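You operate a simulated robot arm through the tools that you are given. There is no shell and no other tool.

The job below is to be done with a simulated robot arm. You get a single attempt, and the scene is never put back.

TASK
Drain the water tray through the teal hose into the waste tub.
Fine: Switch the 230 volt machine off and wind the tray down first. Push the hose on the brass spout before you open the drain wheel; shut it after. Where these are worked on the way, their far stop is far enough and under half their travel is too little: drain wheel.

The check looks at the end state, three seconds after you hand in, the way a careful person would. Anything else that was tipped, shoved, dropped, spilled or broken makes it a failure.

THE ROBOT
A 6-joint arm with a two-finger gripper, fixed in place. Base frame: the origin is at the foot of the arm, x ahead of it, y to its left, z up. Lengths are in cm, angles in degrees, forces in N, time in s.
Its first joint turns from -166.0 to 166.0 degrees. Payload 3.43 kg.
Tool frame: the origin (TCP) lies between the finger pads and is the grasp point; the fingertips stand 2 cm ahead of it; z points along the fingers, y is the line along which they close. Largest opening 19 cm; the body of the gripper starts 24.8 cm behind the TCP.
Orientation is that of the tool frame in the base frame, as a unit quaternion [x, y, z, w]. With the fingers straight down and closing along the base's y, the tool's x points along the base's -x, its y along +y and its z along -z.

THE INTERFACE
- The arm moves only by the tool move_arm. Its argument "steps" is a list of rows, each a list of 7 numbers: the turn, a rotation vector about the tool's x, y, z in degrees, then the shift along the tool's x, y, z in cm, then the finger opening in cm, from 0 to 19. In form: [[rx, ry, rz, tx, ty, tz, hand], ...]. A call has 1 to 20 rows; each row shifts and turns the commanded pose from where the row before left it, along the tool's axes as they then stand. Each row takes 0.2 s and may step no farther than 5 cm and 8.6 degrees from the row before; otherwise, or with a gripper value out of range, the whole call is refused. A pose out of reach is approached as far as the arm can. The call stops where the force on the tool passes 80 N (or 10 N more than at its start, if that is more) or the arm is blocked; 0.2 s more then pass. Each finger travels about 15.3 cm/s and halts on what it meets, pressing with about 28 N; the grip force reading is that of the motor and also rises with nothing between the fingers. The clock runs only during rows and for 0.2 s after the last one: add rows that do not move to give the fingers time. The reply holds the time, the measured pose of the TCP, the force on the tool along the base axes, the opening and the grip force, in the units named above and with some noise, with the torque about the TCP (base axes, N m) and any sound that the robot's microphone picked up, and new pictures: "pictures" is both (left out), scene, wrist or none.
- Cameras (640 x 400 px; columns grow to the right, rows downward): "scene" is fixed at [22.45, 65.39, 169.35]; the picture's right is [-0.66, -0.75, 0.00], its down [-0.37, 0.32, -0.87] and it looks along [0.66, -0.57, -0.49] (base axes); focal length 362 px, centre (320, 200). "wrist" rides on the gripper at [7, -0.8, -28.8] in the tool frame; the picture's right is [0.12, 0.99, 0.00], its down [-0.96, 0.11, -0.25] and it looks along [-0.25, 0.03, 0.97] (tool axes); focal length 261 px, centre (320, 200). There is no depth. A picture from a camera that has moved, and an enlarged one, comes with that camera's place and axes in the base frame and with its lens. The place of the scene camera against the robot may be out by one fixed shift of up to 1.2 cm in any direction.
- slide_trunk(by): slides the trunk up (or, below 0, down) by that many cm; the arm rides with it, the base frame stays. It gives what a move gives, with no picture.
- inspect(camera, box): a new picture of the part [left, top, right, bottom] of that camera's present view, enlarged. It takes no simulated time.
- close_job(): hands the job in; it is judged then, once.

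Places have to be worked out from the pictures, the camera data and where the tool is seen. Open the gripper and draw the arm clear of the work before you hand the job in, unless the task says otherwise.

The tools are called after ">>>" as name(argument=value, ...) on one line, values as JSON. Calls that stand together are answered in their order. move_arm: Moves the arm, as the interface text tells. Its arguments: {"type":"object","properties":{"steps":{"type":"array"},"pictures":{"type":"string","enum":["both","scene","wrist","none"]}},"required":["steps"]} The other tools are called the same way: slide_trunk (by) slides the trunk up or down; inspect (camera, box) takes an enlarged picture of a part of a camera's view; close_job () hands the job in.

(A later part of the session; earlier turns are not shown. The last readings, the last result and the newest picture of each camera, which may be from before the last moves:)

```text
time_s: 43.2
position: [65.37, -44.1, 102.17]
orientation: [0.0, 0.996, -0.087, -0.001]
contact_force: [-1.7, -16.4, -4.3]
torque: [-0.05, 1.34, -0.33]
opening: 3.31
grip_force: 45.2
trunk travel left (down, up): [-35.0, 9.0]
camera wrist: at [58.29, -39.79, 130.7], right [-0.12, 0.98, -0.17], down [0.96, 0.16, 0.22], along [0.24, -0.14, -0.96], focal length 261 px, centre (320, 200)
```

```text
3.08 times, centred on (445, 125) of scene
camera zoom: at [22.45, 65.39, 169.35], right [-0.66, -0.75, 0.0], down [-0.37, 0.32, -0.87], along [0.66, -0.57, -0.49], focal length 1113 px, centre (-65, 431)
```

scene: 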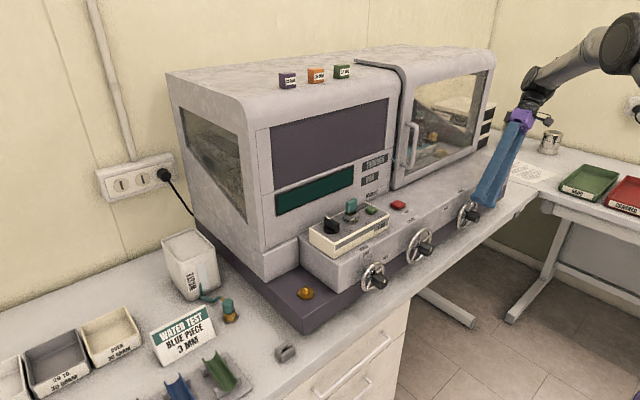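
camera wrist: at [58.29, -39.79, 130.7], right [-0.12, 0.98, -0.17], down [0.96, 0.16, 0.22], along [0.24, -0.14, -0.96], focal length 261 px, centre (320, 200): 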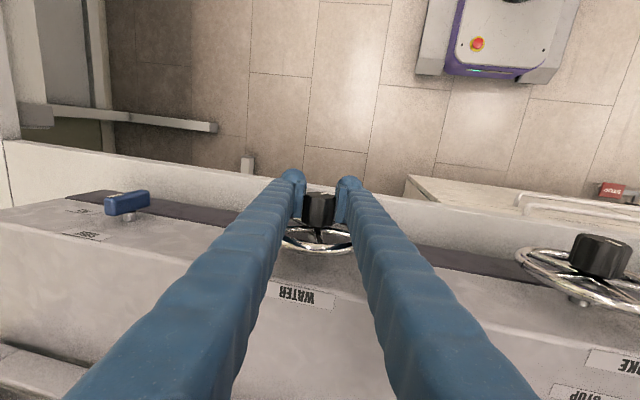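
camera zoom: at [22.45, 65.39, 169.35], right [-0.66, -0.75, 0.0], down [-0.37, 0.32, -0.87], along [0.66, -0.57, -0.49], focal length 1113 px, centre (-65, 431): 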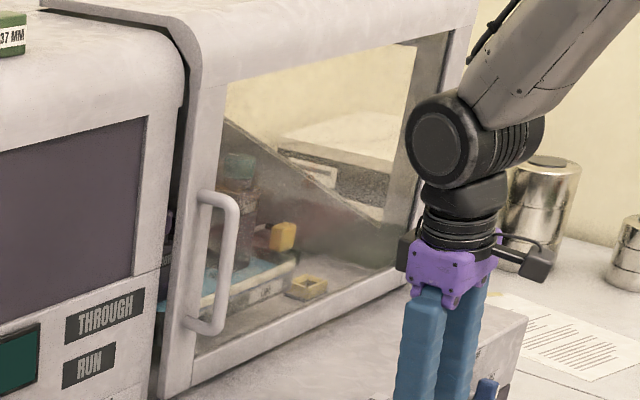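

The wheel follows, the pointer turned with the hub, and the tray label inside appears slightly lower. I continue another 40°.

>>> move_arm(steps=[[5, 0, 0, 0, 0, 0, 2.5], [5, 0, 0, 0, 0, 0, 2.5], [5, 0, 0, 0, 0, 0, 2.5], [5, 0, 0, 0, 0, 0, 2.5], [5, 0, 0, 0, 0, 0, 2.5], [5, 0, 0, 0, 0, 0, 2.5], [5, 0, 0, 0, 0, 0, 2.5], [5, 0, 0, 0, 0, 0, 2.5]], pictures="scene")

>>> inspect(camera="wrist", box=[250, 130, 390, 230])

>>> inspect(camera="scene", box=[430, 160, 510, 240])

>>> inspect(camera="scene", box=[395, 60, 495, 190])

```text
time_s: 45.0
position: [65.48, -44.22, 102.63]
orientation: [0.001, 0.905, -0.425, -0.001]
contact_force: [17.4, -49.9, 33.4]
torque: [-0.01, 0.61, -0.65]
opening: 3.33
grip_force: 45.3
trunk travel left (down, up): [-35.0, 9.0]
```

scene: 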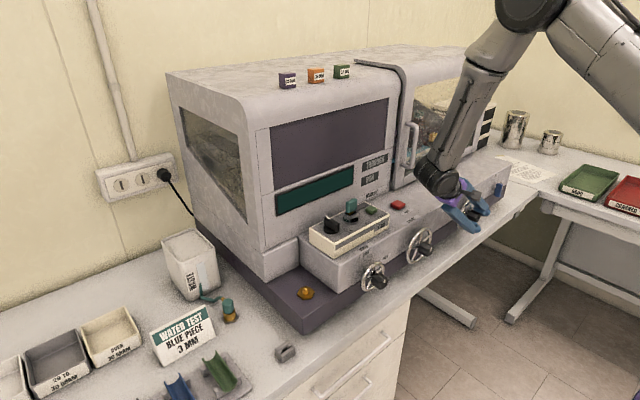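

```text
4.00 times, centred on (320, 180) of wrist
camera zoom: at [58.26, -22.43, 121.57], right [-0.12, 0.63, -0.76], down [0.96, 0.26, 0.07], along [0.25, -0.73, -0.64], focal length 1043 px, centre (320, 280)
```

zoom: 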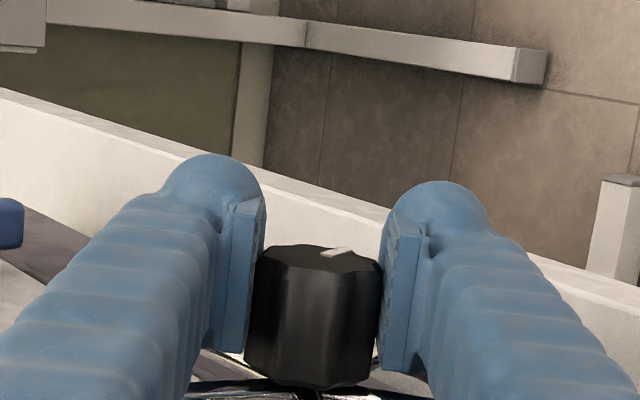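

```text
5.00 times, centred on (470, 200) of scene
camera zoom: at [22.45, 65.39, 169.35], right [-0.66, -0.75, 0.0], down [-0.37, 0.32, -0.87], along [0.66, -0.57, -0.49], focal length 1808 px, centre (-430, 200)
```

zoom: 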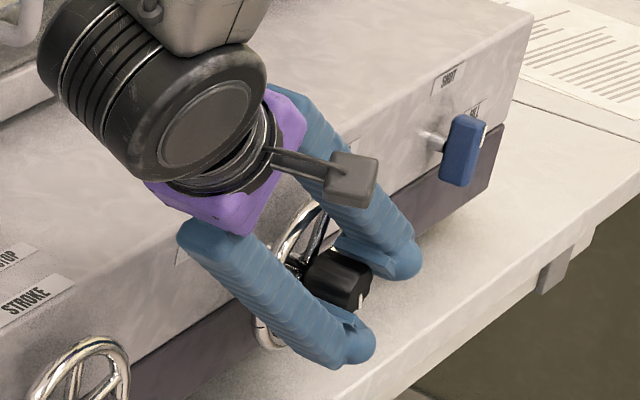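

```text
3.08 times, centred on (445, 125) of scene
camera zoom: at [22.45, 65.39, 169.35], right [-0.66, -0.75, 0.0], down [-0.37, 0.32, -0.87], along [0.66, -0.57, -0.49], focal length 1113 px, centre (-65, 431)
```

zoom: 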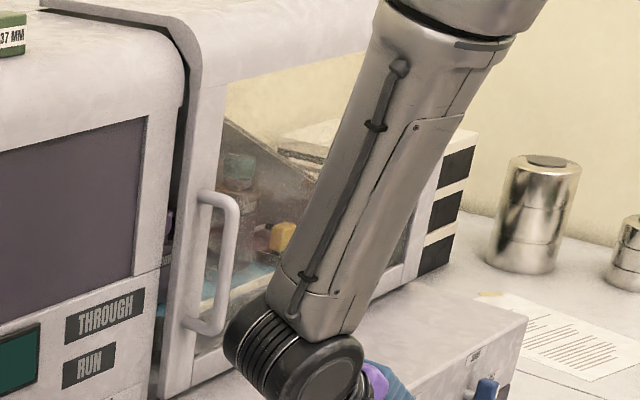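

The wheel turned ~80°; side force shows the true axis is about (y -44.15, z 102.9). I release, withdraw along the hand, move above the hub and roll back for the next stroke.

>>> move_arm(steps=[[0, 0, 0, 0, -0.5, 0, 4], [0, 0, 0, 0, 0, 0, 6.5], [0, 0, 0, 0, 0, 0, 6.5], [0, 0, 0, 0, 0, -3, 6.5], [0, 0, 0, 0, 0, -4, 6.5], [0, 0, 0, 0, 0, -3, 6.5], [0, 0, 0, 0, -3.7, 0, 6.5], [0, 0, 0, 0, -3.7, 0, 6.5], [0, 0, 0, 0, -3.7, 0, 6.5], [-8, 0, 0, 0, 0, 0, 6.5], [-8, 0, 0, 0, 0, 0, 6.5], [-8, 0, 0, 0, 0, 0, 6.5], [-8, 0, 0, 0, 0, 0, 6.5], [-8, 0, 0, 0, 0, 0, 6.5], [-8, 0, 0, 0, 0, 0, 6.5], [-8, 0, 0, 0, 0, 0, 6.5], [-8, 0, 0, 0, 0, 0, 6.5], [-8, 0, 0, 0, 0, 0, 6.5], [-8, 0, 0, 0, 0, 0, 6.5], [0, 0, 0, 0, 0, 0, 6.5]], pictures="both")

>>> inspect(camera="scene", box=[430, 160, 510, 240])

>>> inspect(camera="scene", box=[395, 60, 495, 190])

```text
time_s: 49.2
position: [65.59, -43.8, 117.77]
orientation: [0.001, 0.966, 0.26, 0.0]
contact_force: [-0.4, 0.1, 0.2]
torque: [0.05, -0.07, -0.03]
opening: 6.49
grip_force: 0.0
trunk travel left (down, up): [-35.0, 9.0]
camera wrist: at [58.3, -58.74, 142.12], right [-0.12, 0.86, 0.5], down [0.96, -0.02, 0.27], along [0.25, 0.51, -0.82], focal length 261 px, centre (320, 200)
```

scene: 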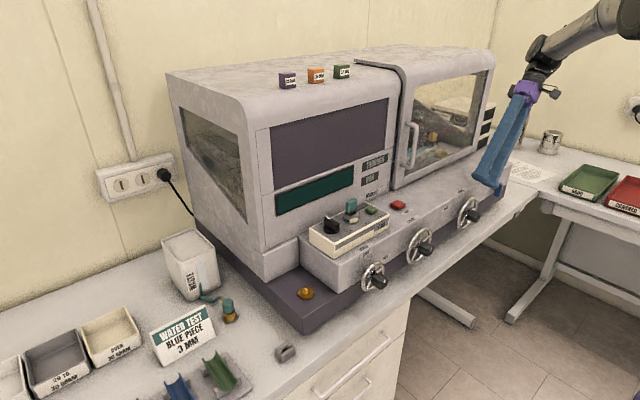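
wrist: 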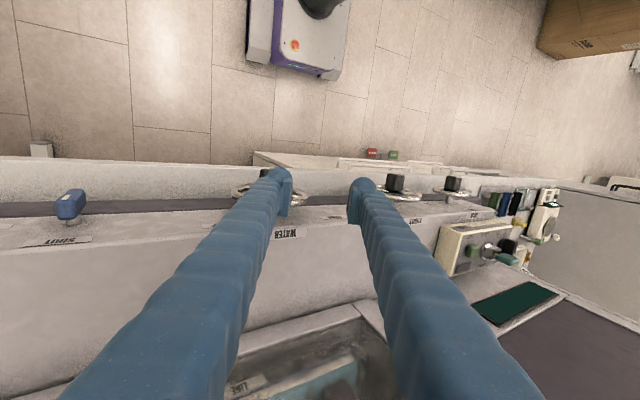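

```text
5.00 times, centred on (470, 200) of scene
camera zoom: at [22.45, 65.39, 169.35], right [-0.66, -0.75, 0.0], down [-0.37, 0.32, -0.87], along [0.66, -0.57, -0.49], focal length 1808 px, centre (-430, 200)
```

zoom: 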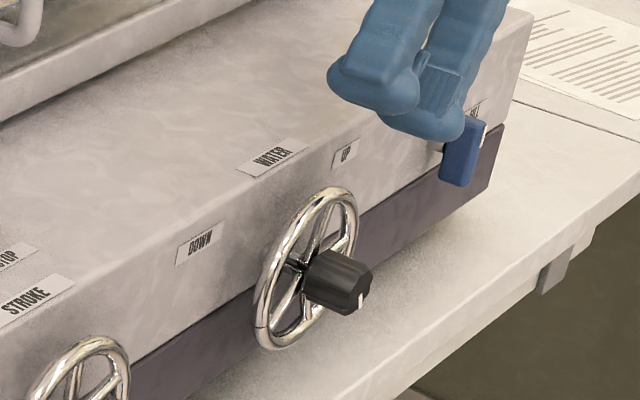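

```text
3.08 times, centred on (445, 125) of scene
camera zoom: at [22.45, 65.39, 169.35], right [-0.66, -0.75, 0.0], down [-0.37, 0.32, -0.87], along [0.66, -0.57, -0.49], focal length 1113 px, centre (-65, 431)
```

zoom: 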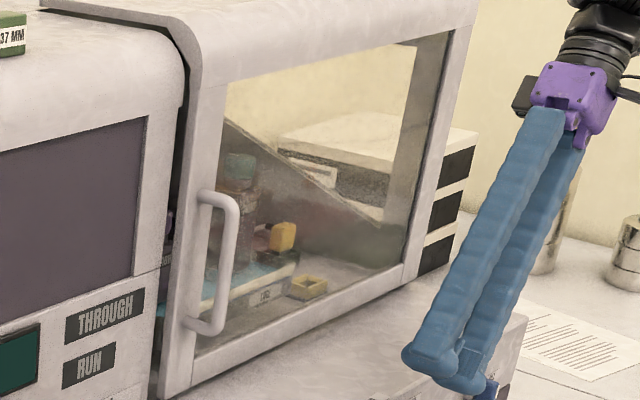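

The pointer went from 8 to about 5:30 and the LINE label inside sank, so counter-clockwise lowers the tray. Next stroke: slide on, grip.

>>> move_arm(steps=[[0, 0, 0, 0, -3.88, 2.38, 6.5], [0, 0, 0, 0, -3.88, 2.38, 6.5], [0, 0, 0, 0, 0, 4, 6.5], [0, 0, 0, 0, 0, 4, 6.5], [0, 0, 0, 0, 0, 0, 6.5], [0, 0, 0, 0, 0, 0, 4.5], [0, 0, 0, 0, 0, 0, 3], [0, 0, 0, 0, 0, 0, 2.5], [0, 0, 0, 0, 0, 0, 2.5]], pictures="none")

>>> inspect(camera="wrist", box=[250, 130, 390, 230])

```text
time_s: 51.2
position: [65.63, -43.95, 102.68]
orientation: [0.001, 0.966, 0.259, 0.0]
contact_force: [1.0, 0.2, -3.9]
torque: [0.0, -0.27, -0.05]
opening: 3.3
grip_force: 45.1
trunk travel left (down, up): [-35.0, 9.0]
```

```text
4.00 times, centred on (320, 180) of wrist
camera zoom: at [58.47, -58.94, 127.06], right [-0.12, 0.86, 0.5], down [0.96, -0.02, 0.27], along [0.25, 0.51, -0.82], focal length 1043 px, centre (320, 280)
```

zoom: 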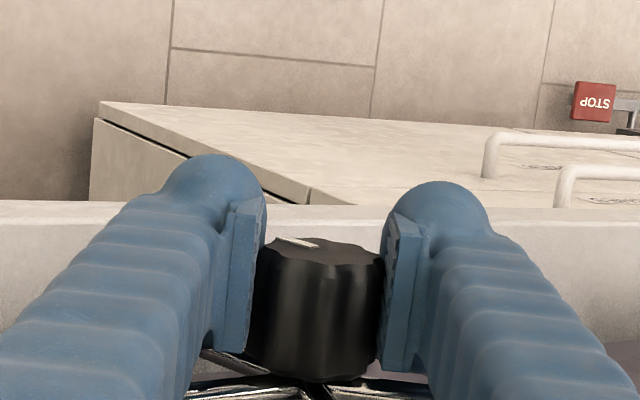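

Well centred grip with hardly any side force. I roll +80° again in 5° rows.

>>> move_arm(steps=[[5, 0, 0, 0, 0, 0, 2.5], [5, 0, 0, 0, 0, 0, 2.5], [5, 0, 0, 0, 0, 0, 2.5], [5, 0, 0, 0, 0, 0, 2.5], [5, 0, 0, 0, 0, 0, 2.5], [5, 0, 0, 0, 0, 0, 2.5], [5, 0, 0, 0, 0, 0, 2.5], [5, 0, 0, 0, 0, 0, 2.5], [5, 0, 0, 0, 0, 0, 2.5], [5, 0, 0, 0, 0, 0, 2.5], [5, 0, 0, 0, 0, 0, 2.5], [5, 0, 0, 0, 0, 0, 2.5], [5, 0, 0, 0, 0, 0, 2.5], [5, 0, 0, 0, 0, 0, 2.5], [5, 0, 0, 0, 0, 0, 2.5], [5, 0, 0, 0, 0, 0, 2.5]], pictures="none")

>>> inspect(camera="wrist", box=[250, 130, 390, 230])

>>> inspect(camera="scene", box=[430, 160, 510, 240])

```text
time_s: 54.6
position: [65.74, -44.12, 102.67]
orientation: [0.0, 0.906, -0.423, -0.001]
contact_force: [24.8, -12.2, 0.4]
torque: [0.02, 0.63, -0.62]
opening: 3.31
grip_force: 44.8
trunk travel left (down, up): [-35.0, 9.0]
```

```text
4.00 times, centred on (320, 180) of wrist
camera zoom: at [58.49, -22.47, 121.73], right [-0.12, 0.64, -0.76], down [0.96, 0.26, 0.07], along [0.24, -0.72, -0.64], focal length 1043 px, centre (320, 280)
```

zoom: 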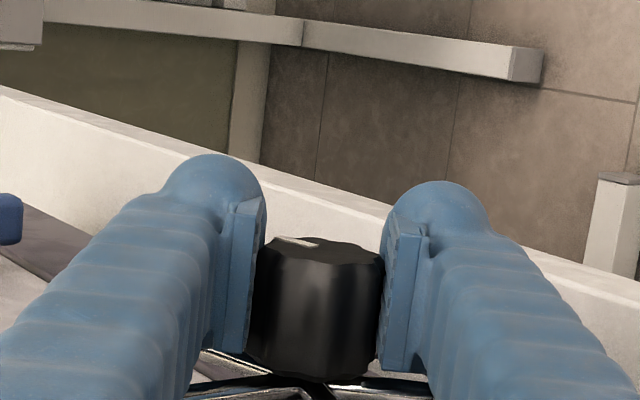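

```text
5.00 times, centred on (470, 200) of scene
camera zoom: at [22.45, 65.39, 169.35], right [-0.66, -0.75, 0.0], down [-0.37, 0.32, -0.87], along [0.66, -0.57, -0.49], focal length 1808 px, centre (-430, 200)
```

zoom: 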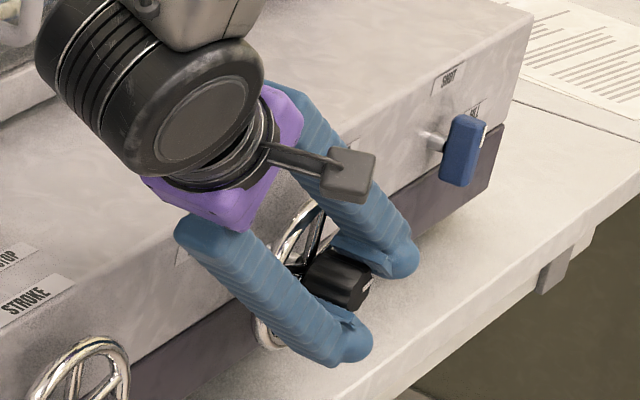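

No slip: the hub rotated with the fingers the full 80°. I repeat the release, withdrawal and roll-back.

>>> move_arm(steps=[[0, 0, 0, 0, 0, 0, 4], [0, 0, 0, 0, 0, 0, 6.5], [0, 0, 0, 0, 0, 0, 6.5], [0, 0, 0, 0, 0, -3, 6.5], [0, 0, 0, 0, 0, -4, 6.5], [0, 0, 0, 0, 0, -3, 6.5], [0, 0, 0, 0, -3.87, 0, 6.5], [0, 0, 0, 0, -3.87, 0, 6.5], [0, 0, 0, 0, -3.87, 0, 6.5], [-8, 0, 0, 0, 0, 0, 6.5], [-8, 0, 0, 0, 0, 0, 6.5], [-8, 0, 0, 0, 0, 0, 6.5], [-8, 0, 0, 0, 0, 0, 6.5], [-8, 0, 0, 0, 0, 0, 6.5], [-8, 0, 0, 0, 0, 0, 6.5], [-8, 0, 0, 0, 0, 0, 6.5], [-8, 0, 0, 0, 0, 0, 6.5], [-8, 0, 0, 0, 0, 0, 6.5], [-8, 0, 0, 0, 0, 0, 6.5], [0, 0, 0, 0, 0, 0, 6.5]], pictures="wrist")

>>> inspect(camera="scene", box=[430, 160, 510, 240])

>>> inspect(camera="scene", box=[395, 60, 495, 190])

```text
time_s: 58.8
position: [65.43, -43.91, 118.22]
orientation: [0.0, 0.966, 0.26, 0.0]
contact_force: [-1.6, 0.0, 1.4]
torque: [0.05, 0.01, -0.02]
opening: 6.5
grip_force: 0.1
trunk travel left (down, up): [-35.0, 9.0]
camera wrist: at [58.24, -58.9, 142.54], right [-0.12, 0.86, 0.5], down [0.96, -0.02, 0.27], along [0.25, 0.51, -0.82], focal length 261 px, centre (320, 200)
```

wrist: 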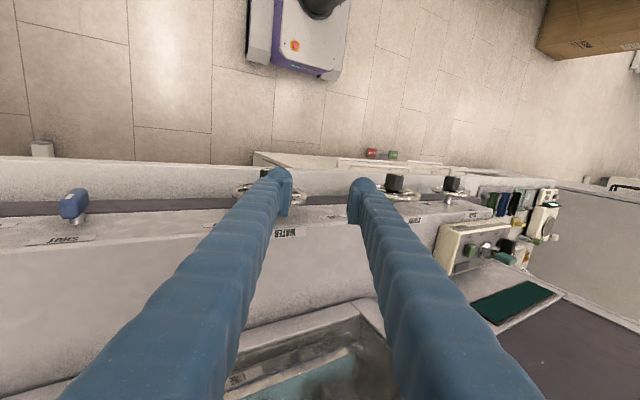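

```text
5.00 times, centred on (470, 200) of scene
camera zoom: at [22.45, 65.39, 169.35], right [-0.66, -0.75, 0.0], down [-0.37, 0.32, -0.87], along [0.66, -0.57, -0.49], focal length 1808 px, centre (-430, 200)
```

zoom: 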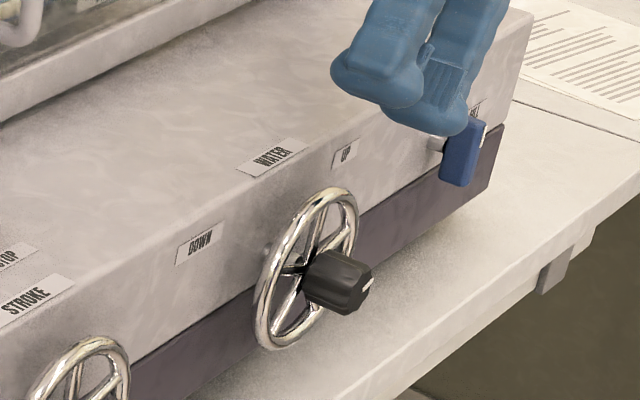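

```text
3.08 times, centred on (445, 125) of scene
camera zoom: at [22.45, 65.39, 169.35], right [-0.66, -0.75, 0.0], down [-0.37, 0.32, -0.87], along [0.66, -0.57, -0.49], focal length 1113 px, centre (-65, 431)
```

zoom: 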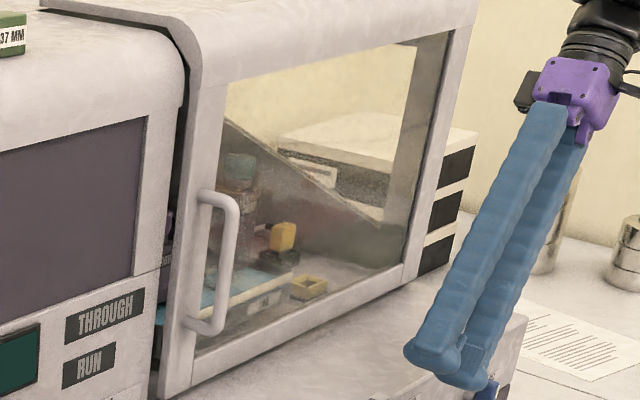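

The pointer is now near 3 o'clock and the tray lower still. Third stroke: slide on and grip again.

>>> move_arm(steps=[[0, 0, 0, 0, -3.95, 2.6, 6.5], [0, 0, 0, 0, -3.95, 2.6, 6.5], [0, 0, 0, 0, 0, 4, 6.5], [0, 0, 0, 0, 0, 4, 6.5], [0, 0, 0, 0, 0, 0, 6.5], [0, 0, 0, 0, 0, 0, 4.5], [0, 0, 0, 0, 0, 0, 3], [0, 0, 0, 0, 0, 0, 2.5], [0, 0, 0, 0, 0, 0, 2.5], [5, 0, 0, 0, 0, 0, 2.5], [5, 0, 0, 0, 0, 0, 2.5], [5, 0, 0, 0, 0, 0, 2.5], [5, 0, 0, 0, 0, 0, 2.5], [5, 0, 0, 0, 0, 0, 2.5], [5, 0, 0, 0, 0, 0, 2.5], [5, 0, 0, 0, 0, 0, 2.5], [5, 0, 0, 0, 0, 0, 2.5]], pictures="none")

>>> inspect(camera="wrist", box=[250, 130, 390, 230])

>>> inspect(camera="scene", box=[430, 160, 510, 240])

```text
time_s: 62.4
position: [65.49, -43.99, 102.69]
orientation: [0.0, 0.996, -0.087, -0.001]
contact_force: [1.8, 14.4, -7.1]
torque: [-0.09, 0.87, 0.2]
opening: 3.32
grip_force: 45.2
trunk travel left (down, up): [-35.0, 9.0]
```

```text
4.00 times, centred on (320, 180) of wrist
camera zoom: at [58.36, -39.75, 131.01], right [-0.12, 0.98, -0.17], down [0.96, 0.16, 0.22], along [0.24, -0.14, -0.96], focal length 1043 px, centre (320, 280)
```

zoom: 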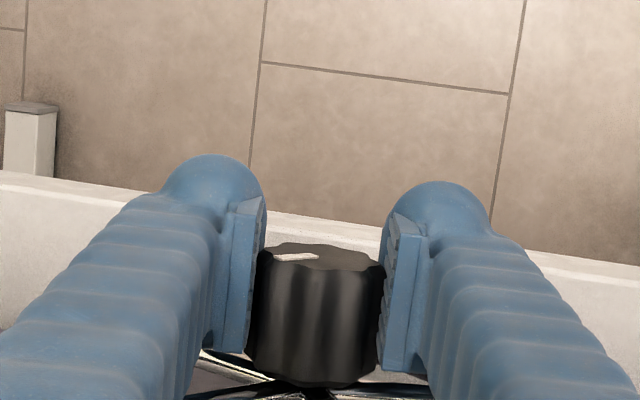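

```text
5.00 times, centred on (470, 200) of scene
camera zoom: at [22.45, 65.39, 169.35], right [-0.66, -0.75, 0.0], down [-0.37, 0.32, -0.87], along [0.66, -0.57, -0.49], focal length 1808 px, centre (-430, 200)
```

zoom: 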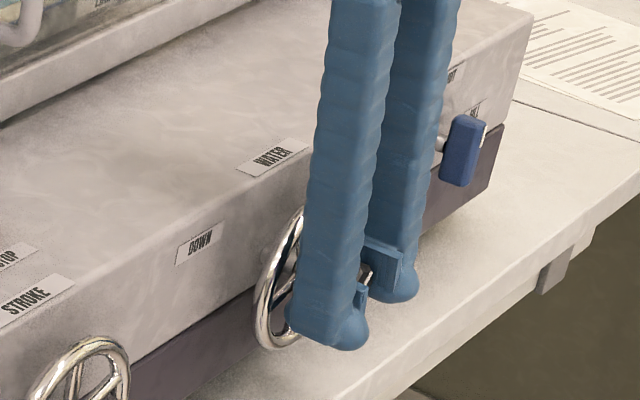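

No resistance yet. I continue in 5° rows for another 40° and compare the pointer relative to the fingers to detect a stop.

>>> move_arm(steps=[[5, 0, 0, 0, 0, 0, 2.5], [5, 0, 0, 0, 0, 0, 2.5], [5, 0, 0, 0, 0, 0, 2.5], [5, 0, 0, 0, 0, 0, 2.5], [5, 0, 0, 0, 0, 0, 2.5]], pictures="none")

>>> inspect(camera="wrist", box=[250, 130, 390, 230])

```text
time_s: 63.6
position: [65.48, -44.11, 102.69]
orientation: [0.0, 0.954, -0.3, -0.001]
contact_force: [-2.2, 5.0, -6.6]
torque: [-0.13, 1.11, -0.62]
opening: 3.32
grip_force: 45.5
trunk travel left (down, up): [-35.0, 9.0]
```

```text
4.00 times, centred on (320, 180) of wrist
camera zoom: at [58.41, -28.17, 126.6], right [-0.12, 0.81, -0.57], down [0.96, 0.24, 0.14], along [0.24, -0.53, -0.81], focal length 1043 px, centre (320, 280)
```

zoom: 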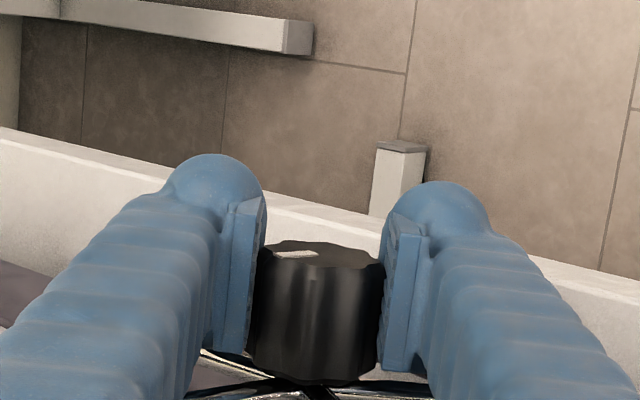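

Still turning freely with the hand. I add the final 15° of this stroke.

>>> move_arm(steps=[[5, 0, 0, 0, 0, 0, 2.5], [5, 0, 0, 0, 0, 0, 2.5], [5, 0, 0, 0, 0, 0, 2.5]], pictures="none")

>>> inspect(camera="wrist", box=[250, 130, 390, 230])

>>> inspect(camera="scene", box=[430, 160, 510, 240])

```text
time_s: 64.4
position: [65.58, -44.32, 102.7]
orientation: [0.0, 0.906, -0.423, 0.0]
contact_force: [4.9, 4.3, -4.0]
torque: [-0.1, 0.86, -0.7]
opening: 3.31
grip_force: 45.0
trunk travel left (down, up): [-35.0, 9.0]
```

```text
4.00 times, centred on (320, 180) of wrist
camera zoom: at [58.4, -22.53, 121.71], right [-0.12, 0.64, -0.76], down [0.96, 0.26, 0.07], along [0.25, -0.72, -0.64], focal length 1043 px, centre (320, 280)
```

zoom: 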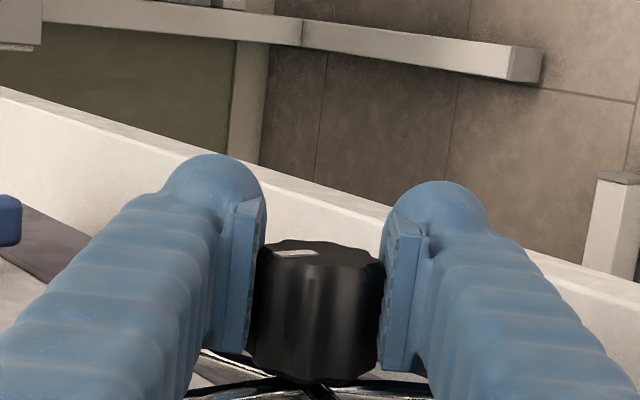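

```text
5.00 times, centred on (470, 200) of scene
camera zoom: at [22.45, 65.39, 169.35], right [-0.66, -0.75, 0.0], down [-0.37, 0.32, -0.87], along [0.66, -0.57, -0.49], focal length 1808 px, centre (-430, 200)
```

zoom: 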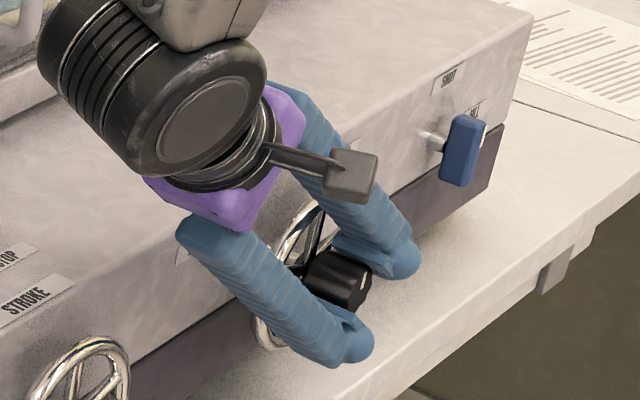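

After 240° in total the pointer should be close to 12. I release, withdraw, roll back upright and inspect the wheel and the tray.

>>> move_arm(steps=[[0, 0, 0, 0, 0, 0, 4], [0, 0, 0, 0, 0, 0, 6.5], [0, 0, 0, 0, 0, 0, 6.5], [0, 0, 0, 0, 0, -3, 6.5], [0, 0, 0, 0, 0, -4, 6.5], [0, 0, 0, 0, 0, -3, 6.5], [0, 0, 0, 0, -3.87, 0, 6.5], [0, 0, 0, 0, -3.87, 0, 6.5], [0, 0, 0, 0, -3.87, 0, 6.5], [-8, 0, 0, 0, 0, 0, 6.5], [-8, 0, 0, 0, 0, 0, 6.5], [-8, 0, 0, 0, 0, 0, 6.5], [-8, 0, 0, 0, 0, 0, 6.5], [-8, 0, 0, 0, 0, 0, 6.5], [-8, 0, 0, 0, 0, 0, 6.5], [-8, 0, 0, 0, 0, 0, 6.5], [-8, 0, 0, 0, 0, 0, 6.5], [-8, 0, 0, 0, 0, 0, 6.5], [-8, 0, 0, 0, 0, 0, 6.5], [0, 0, 0, 0, 0, 0, 6.5]], pictures="wrist")

>>> inspect(camera="scene", box=[445, 180, 495, 230])

>>> inspect(camera="scene", box=[395, 60, 495, 190])

```text
time_s: 68.6
position: [65.42, -43.98, 118.14]
orientation: [-0.001, 0.966, 0.26, 0.001]
contact_force: [-0.8, 0.2, -0.4]
torque: [0.04, -0.07, -0.01]
opening: 6.5
grip_force: 0.1
trunk travel left (down, up): [-35.0, 9.0]
camera wrist: at [58.22, -58.96, 142.41], right [-0.12, 0.86, 0.5], down [0.96, -0.02, 0.27], along [0.25, 0.51, -0.82], focal length 261 px, centre (320, 200)
```

wrist: 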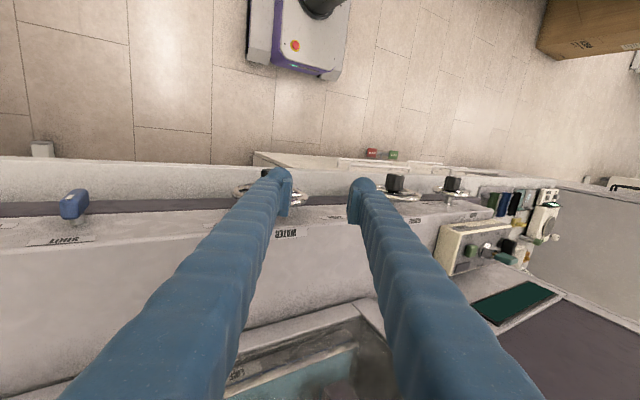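

```text
8.00 times, centred on (470, 205) of scene
camera zoom: at [22.45, 65.39, 169.35], right [-0.66, -0.75, 0.0], down [-0.37, 0.32, -0.87], along [0.66, -0.57, -0.49], focal length 2894 px, centre (-880, 160)
```

zoom: 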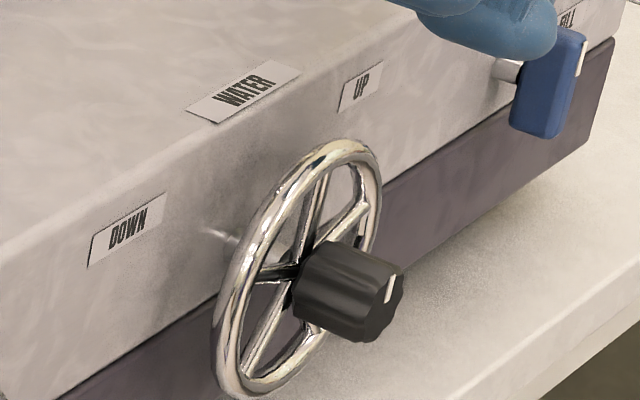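

```text
3.08 times, centred on (445, 125) of scene
camera zoom: at [22.45, 65.39, 169.35], right [-0.66, -0.75, 0.0], down [-0.37, 0.32, -0.87], along [0.66, -0.57, -0.49], focal length 1113 px, centre (-65, 431)
```

zoom: 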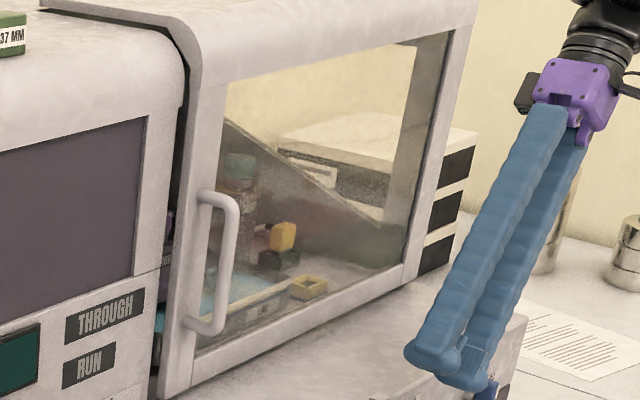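

The pointer now stands at 12 o'clock like the DRAIN and STROKE zeros, and the tray is visibly lower. I test for the stop with one more short, gentle counter-clockwise stroke.

>>> move_arm(steps=[[0, 0, 0, 0, -3.95, 2.6, 6.5], [0, 0, 0, 0, -3.95, 2.6, 6.5], [0, 0, 0, 0, 0, 4, 6.5], [0, 0, 0, 0, 0, 4, 6.5], [0, 0, 0, 0, 0, 0, 6.5], [0, 0, 0, 0, 0, 0, 4.5], [0, 0, 0, 0, 0, 0, 3], [0, 0, 0, 0, 0, 0, 2.5], [0, 0, 0, 0, 0, 0, 2.5]], pictures="none")

>>> inspect(camera="wrist", box=[250, 130, 390, 230])

>>> move_arm(steps=[[4, 0, 0, 0, 0, 0, 2.5], [4, 0, 0, 0, 0, 0, 2.5], [4, 0, 0, 0, 0, 0, 2.5], [4, 0, 0, 0, 0, 0, 2.5], [4, 0, 0, 0, 0, 0, 2.5]], pictures="none")

>>> inspect(camera="wrist", box=[250, 130, 390, 230])

```text
time_s: 70.6
position: [65.39, -44.06, 102.82]
orientation: [0.0, 0.966, 0.259, -0.001]
contact_force: [0.6, 0.2, -3.5]
torque: [-0.01, -0.29, -0.01]
opening: 3.36
grip_force: 45.1
trunk travel left (down, up): [-35.0, 9.0]
```

```text
4.00 times, centred on (320, 180) of wrist
camera zoom: at [58.34, -59.03, 127.21], right [-0.12, 0.86, 0.5], down [0.96, -0.02, 0.27], along [0.25, 0.51, -0.82], focal length 1043 px, centre (320, 280)
```

zoom: 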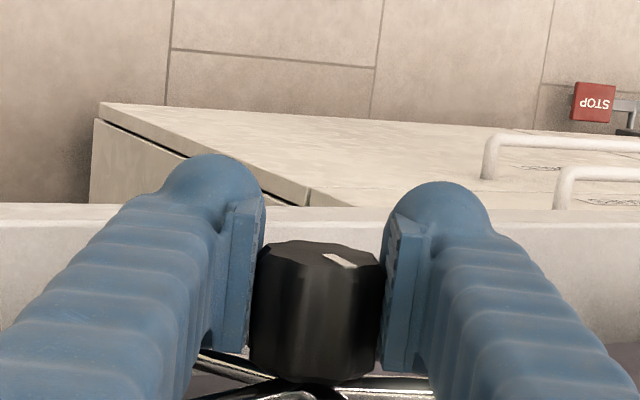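

```text
time_s: 71.8
position: [65.5, -43.92, 102.55]
orientation: [0.0, 0.996, 0.088, -0.001]
contact_force: [3.1, 4.1, 7.6]
torque: [-0.09, 0.66, 0.24]
opening: 3.3
grip_force: 44.9
trunk travel left (down, up): [-35.0, 9.0]
```

```text
4.00 times, centred on (320, 180) of wrist
camera zoom: at [58.33, -49.66, 130.69], right [-0.12, 0.98, 0.17], down [0.96, 0.07, 0.26], along [0.25, 0.2, -0.95], focal length 1043 px, centre (320, 280)
```

zoom: 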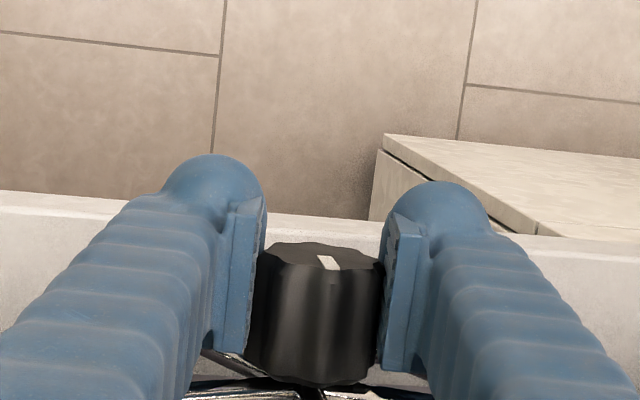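

The pointer rotated relative to the fingers, i.e. the hub slipped: the wheel is holding against its DOWN stop. I release, withdraw and verify pointer and tray.

>>> move_arm(steps=[[0, 0, 0, 0, 0, 0, 4], [0, 0, 0, 0, 0, 0, 6.5], [0, 0, 0, 0, 0, 0, 6.5], [0, 0, 0, 0, 0, -3, 6.5], [0, 0, 0, 0, 0, -4, 6.5], [0, 0, 0, 0, 0, -4, 6.5], [5, 0, 0, 0, 0, -4, 6.5], [5, 0, 0, 0, 0, -3, 6.5], [0, 0, 0, 0, 0, 0, 6.5]], pictures="both")

>>> inspect(camera="scene", box=[445, 180, 495, 230])

>>> inspect(camera="scene", box=[395, 60, 495, 190])

>>> inspect(camera="wrist", box=[200, 120, 440, 400])

```text
time_s: 73.8
position: [65.4, -47.12, 120.23]
orientation: [0.0, 1.0, 0.0, -0.001]
contact_force: [-0.1, 0.0, -0.6]
torque: [0.04, -0.01, 0.01]
opening: 6.51
grip_force: 0.1
trunk travel left (down, up): [-35.0, 9.0]
camera wrist: at [58.18, -47.74, 148.92], right [-0.12, 0.99, 0.0], down [0.96, 0.11, 0.25], along [0.24, 0.03, -0.97], focal length 261 px, centre (320, 200)
```

scene: 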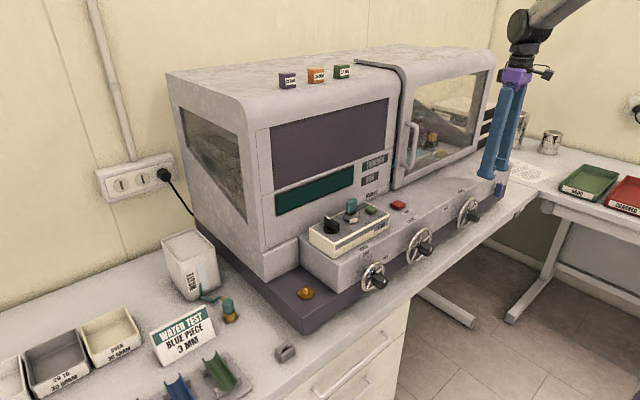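
wrist: 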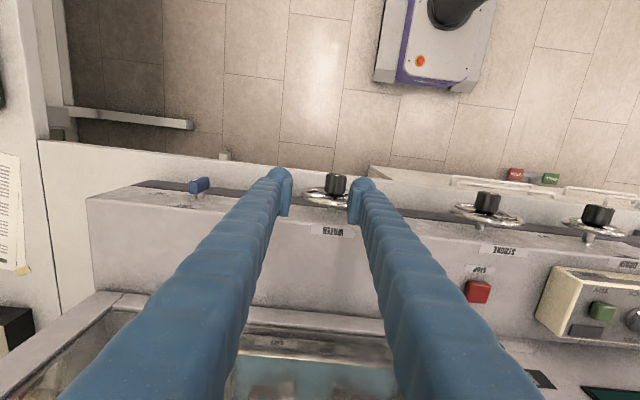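

```text
8.00 times, centred on (470, 205) of scene
camera zoom: at [22.45, 65.39, 169.35], right [-0.66, -0.75, 0.0], down [-0.37, 0.32, -0.87], along [0.66, -0.57, -0.49], focal length 2894 px, centre (-880, 160)
```

zoom: 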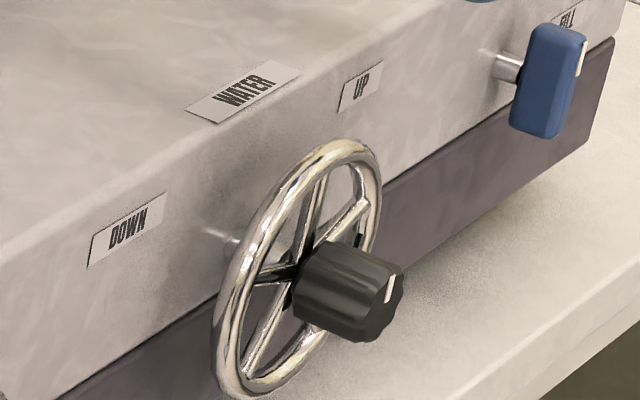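

```text
3.08 times, centred on (445, 125) of scene
camera zoom: at [22.45, 65.39, 169.35], right [-0.66, -0.75, 0.0], down [-0.37, 0.32, -0.87], along [0.66, -0.57, -0.49], focal length 1113 px, centre (-65, 431)
```

zoom: 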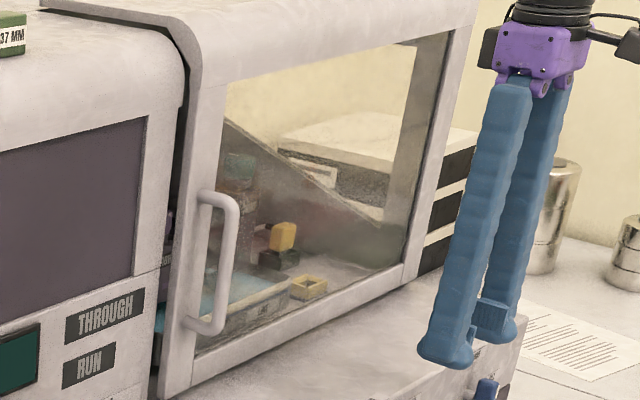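

```text
1.43 times, centred on (320, 260) of wrist
camera zoom: at [58.18, -47.74, 148.92], right [-0.12, 0.99, 0.0], down [0.96, 0.11, 0.25], along [0.24, 0.03, -0.97], focal length 372 px, centre (320, 114)
```

zoom: 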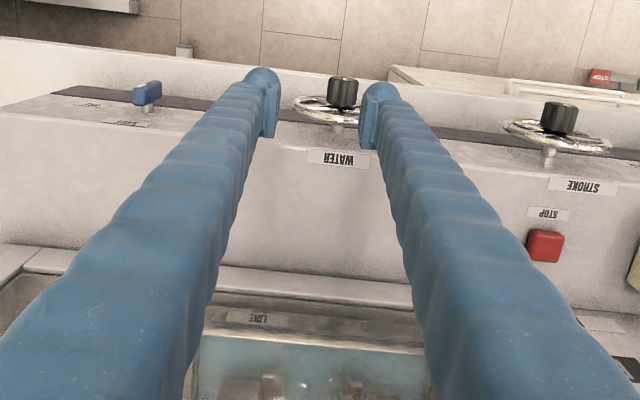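

The pointer stayed at 12 and the tray sits on the chamber floor: tray fully down. Now I travel over to the left side to view the hose connector and spout from above.

>>> move_arm(steps=[[0, 0, 0, 0, 0, -5, 6.5], [0, 0, 0, 0, 0, -5, 6.5], [0, 0, 0, 0, 0, -5, 6.5], [0, 0, 0, -0.3, 4.8, -0.3, 6.5], [0, 0, 0, -0.3, 4.8, -0.3, 6.5], [0, 0, 0, -0.3, 4.8, -0.3, 6.5], [0, 0, 0, -0.3, 4.8, -0.3, 6.5], [0, 0, 0, -0.3, 4.8, -0.3, 6.5], [0, 0, 0, -0.3, 4.8, -0.3, 6.5], [0, 0, 0, -0.3, 4.8, -0.3, 6.5], [0, 0, 0, -0.3, 4.8, -0.3, 6.5], [0, 0, 0, -0.3, 4.8, -0.3, 6.5], [0, 0, 0, -0.3, 4.8, -0.3, 6.5], [0, 0, 0, -0.3, 4.8, -0.3, 6.5], [0, 0, 0, -0.3, 4.8, -0.3, 6.5], [0, 0, 0, -0.3, 4.8, -0.3, 6.5], [0, 0, 0, -0.3, 4.8, -0.3, 6.5], [0, 0, 0, -0.3, 4.8, -0.3, 6.5], [0, 0, 0, -0.3, 4.8, -0.3, 6.5], [0, 0, 0, 0, 0, 0, 6.5]], pictures="both")

>>> inspect(camera="wrist", box=[240, 130, 440, 290])

```text
time_s: 78.0
position: [70.48, 29.43, 140.46]
orientation: [0.0, 1.0, 0.0, 0.0]
contact_force: [-0.5, 0.6, -0.4]
torque: [0.01, -0.03, 0.01]
opening: 6.49
grip_force: 0.0
trunk travel left (down, up): [-35.0, 9.0]
camera wrist: at [63.29, 28.73, 169.05], right [-0.12, 0.99, 0.0], down [0.96, 0.11, 0.25], along [0.25, 0.03, -0.97], focal length 261 px, centre (320, 200)
```

scene: 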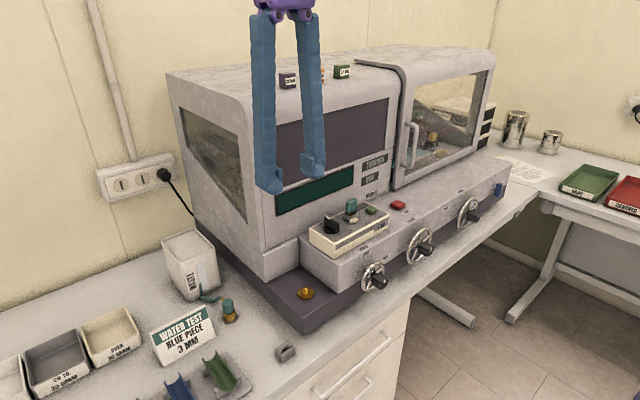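
wrist: 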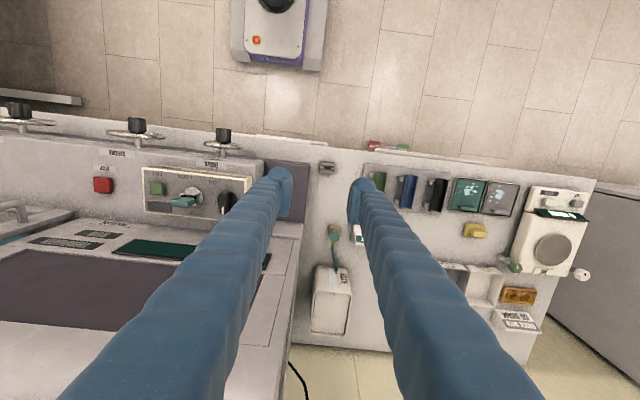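

```text
2.50 times, centred on (340, 210) of wrist
camera zoom: at [63.29, 28.73, 169.05], right [-0.12, 0.99, 0.0], down [0.96, 0.11, 0.25], along [0.25, 0.03, -0.97], focal length 652 px, centre (270, 175)
```

zoom: 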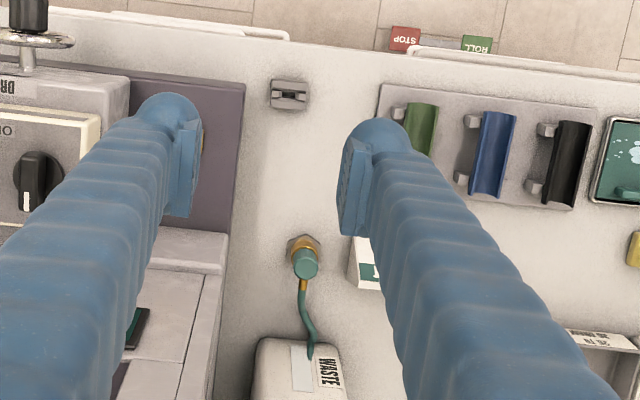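

The teal top triangulates to (92.7, 36.5, 94.6) with the table at z≈88; the sign's near end is close (y≈42.6). I lower and approach for a more precise look at the connector, hose and sign.

>>> move_arm(steps=[[0, 0, 0, -1.9, 1.3, 4.3, 6.5], [0, 0, 0, -1.9, 1.3, 4.3, 6.5], [0, 0, 0, -1.9, 1.3, 4.3, 6.5], [0, 0, 0, -1.9, 1.3, 4.3, 6.5], [0, 0, 0, -1.9, 1.3, 4.3, 6.5], [0, 0, 0, 0, 0, 0, 6.5]], pictures="wrist")

>>> inspect(camera="wrist", box=[260, 150, 420, 270])

>>> inspect(camera="scene", box=[190, 250, 330, 340])

```text
time_s: 79.4
position: [79.78, 36.31, 118.89]
orientation: [0.001, 1.0, 0.0, 0.0]
contact_force: [-0.4, -0.2, -0.2]
torque: [-0.04, -0.06, 0.0]
opening: 6.51
grip_force: 0.0
trunk travel left (down, up): [-35.0, 9.0]
camera wrist: at [72.61, 35.6, 147.53], right [-0.12, 0.99, 0.0], down [0.96, 0.11, 0.25], along [0.25, 0.03, -0.97], focal length 261 px, centre (320, 200)
```

wrist: 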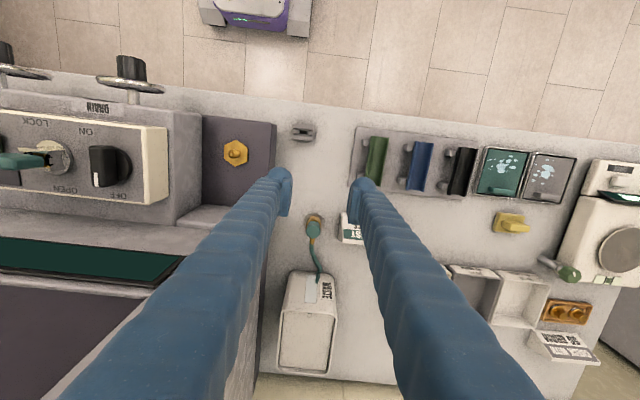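

```text
3.33 times, centred on (340, 210) of wrist
camera zoom: at [72.61, 35.6, 147.53], right [-0.12, 0.99, 0.0], down [0.96, 0.11, 0.25], along [0.25, 0.03, -0.97], focal length 869 px, centre (253, 167)
```

zoom: 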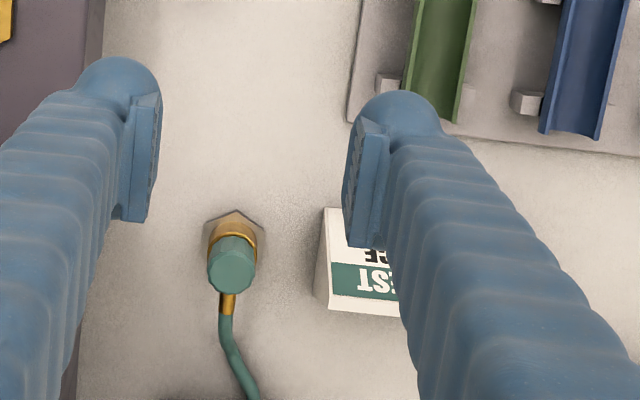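

```text
4.44 times, centred on (260, 295) of scene
camera zoom: at [22.45, 65.39, 169.35], right [-0.66, -0.75, 0.0], down [-0.37, 0.32, -0.87], along [0.66, -0.57, -0.49], focal length 1608 px, centre (587, -222)
```

zoom: 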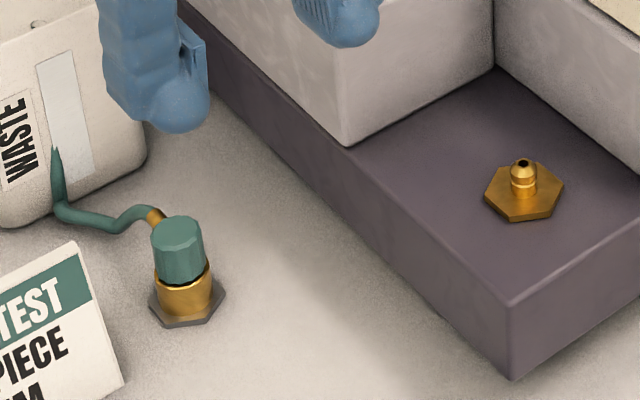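

Refined: teal top at (93.1, 36.6, 94), sleeve ≈3.25 cm wide, hose leaving toward +x, sign's end at y≈42.5. I zoom in on the spout from this viewpoint to refine its position too.

>>> inspect(camera="wrist", box=[190, 120, 290, 190])

>>> inspect(camera="wrist", box=[270, 190, 370, 270])

>>> inspect(camera="scene", box=[200, 285, 250, 330])

```text
5.71 times, centred on (240, 155) of wrist
camera zoom: at [72.61, 35.6, 147.53], right [-0.12, 0.99, 0.0], down [0.96, 0.11, 0.25], along [0.25, 0.03, -0.97], focal length 1489 px, centre (777, 457)
```

zoom: 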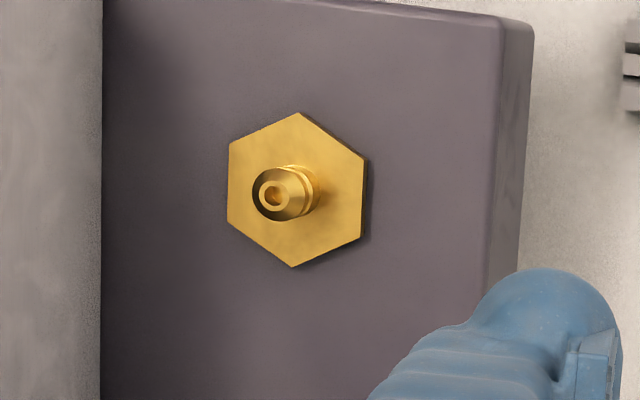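

```text
5.00 times, centred on (320, 230) of wrist
camera zoom: at [72.61, 35.6, 147.53], right [-0.12, 0.99, 0.0], down [0.96, 0.11, 0.25], along [0.25, 0.03, -0.97], focal length 1303 px, centre (320, 50)
```

zoom: 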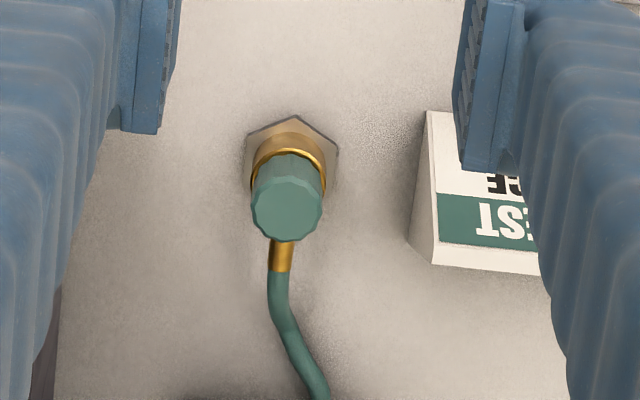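

```text
8.89 times, centred on (225, 308) of scene
camera zoom: at [22.45, 65.39, 169.35], right [-0.66, -0.75, 0.0], down [-0.37, 0.32, -0.87], along [0.66, -0.57, -0.49], focal length 3215 px, centre (1164, -756)
```

zoom: 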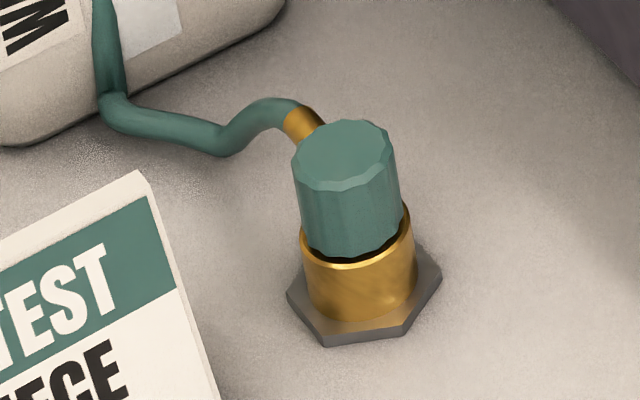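

Spout tip refined to (77.75, 21.07, 102.6), connector axis ≈ (93.2, 36.6) with top z≈94. To keep the hand body clear of the housing and within reach I tilt the tool 30° outward and approach along its axis, slightly offset from the sign.

>>> move_arm(steps=[[0, -7.5, 0, 0, 0, 0, 6], [0, -7.5, 0, 0, 0, 0, 5.5], [0, -7.5, 0, 0, 0, 0, 5.2], [0, -7.5, 0, 0, 0, 0, 5.2], [0, 0, 0, 0.28, -0.03, 4.2, 5.2], [0, 0, 0, 0.28, -0.03, 4.2, 5.2], [0, 0, 0, 0.28, -0.03, 4.2, 5.2], [0, 0, 0, 0.28, -0.03, 4.2, 5.2], [0, 0, 0, 0, 0, 0, 5.2]], pictures="both")

>>> inspect(camera="wrist", box=[250, 140, 390, 240])

>>> inspect(camera="scene", box=[180, 240, 300, 340])

```text
time_s: 81.4
position: [86.98, 36.23, 103.67]
orientation: [0.0, 0.966, 0.0, 0.259]
contact_force: [-0.1, -0.8, 1.0]
torque: [0.01, 0.04, 0.0]
opening: 5.23
grip_force: 0.1
trunk travel left (down, up): [-35.0, 9.0]
camera wrist: at [66.42, 35.41, 124.88], right [-0.1, 0.99, -0.06], down [0.71, 0.12, 0.7], along [0.7, 0.03, -0.72], focal length 261 px, centre (320, 200)
```

scene: 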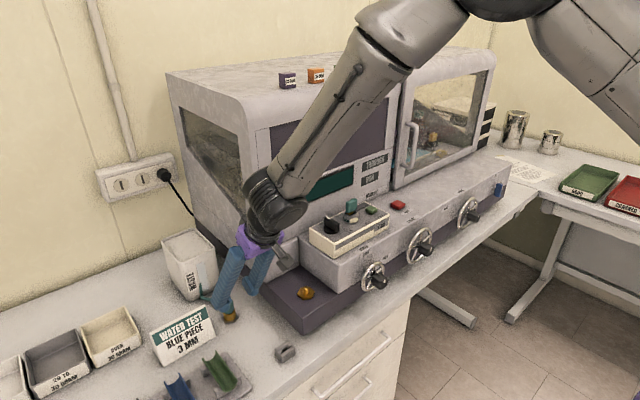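
wrist: 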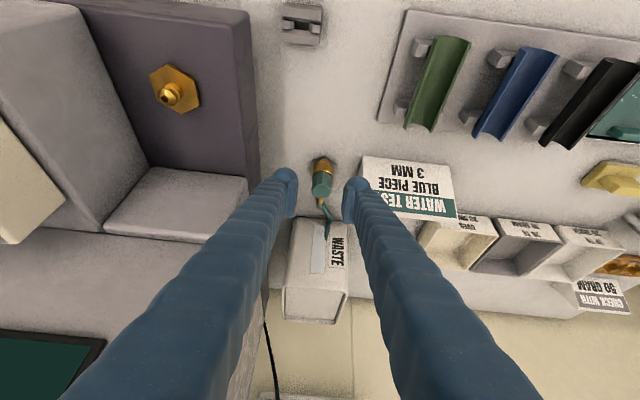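

```text
4.00 times, centred on (320, 190) of wrist
camera zoom: at [66.42, 35.41, 124.88], right [-0.1, 0.99, -0.06], down [0.71, 0.12, 0.7], along [0.7, 0.03, -0.72], focal length 1043 px, centre (320, 240)
```

zoom: 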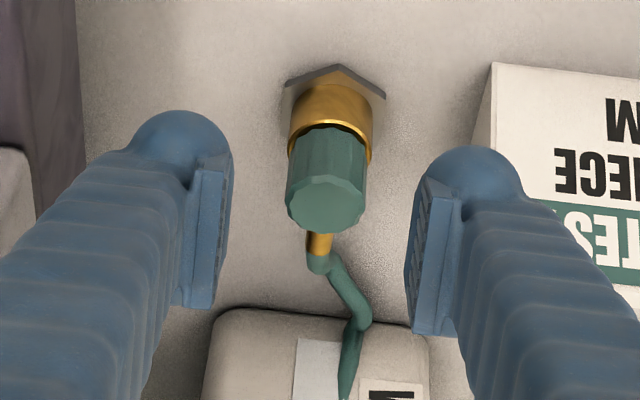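

```text
4.00 times, centred on (240, 290) of scene
camera zoom: at [22.45, 65.39, 169.35], right [-0.66, -0.75, 0.0], down [-0.37, 0.32, -0.87], along [0.66, -0.57, -0.49], focal length 1447 px, centre (640, -160)
```

zoom: 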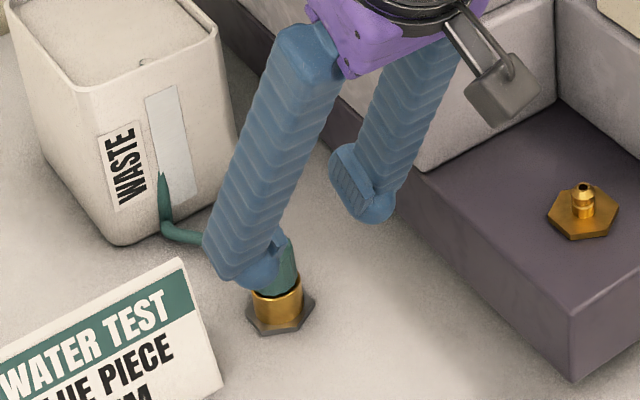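

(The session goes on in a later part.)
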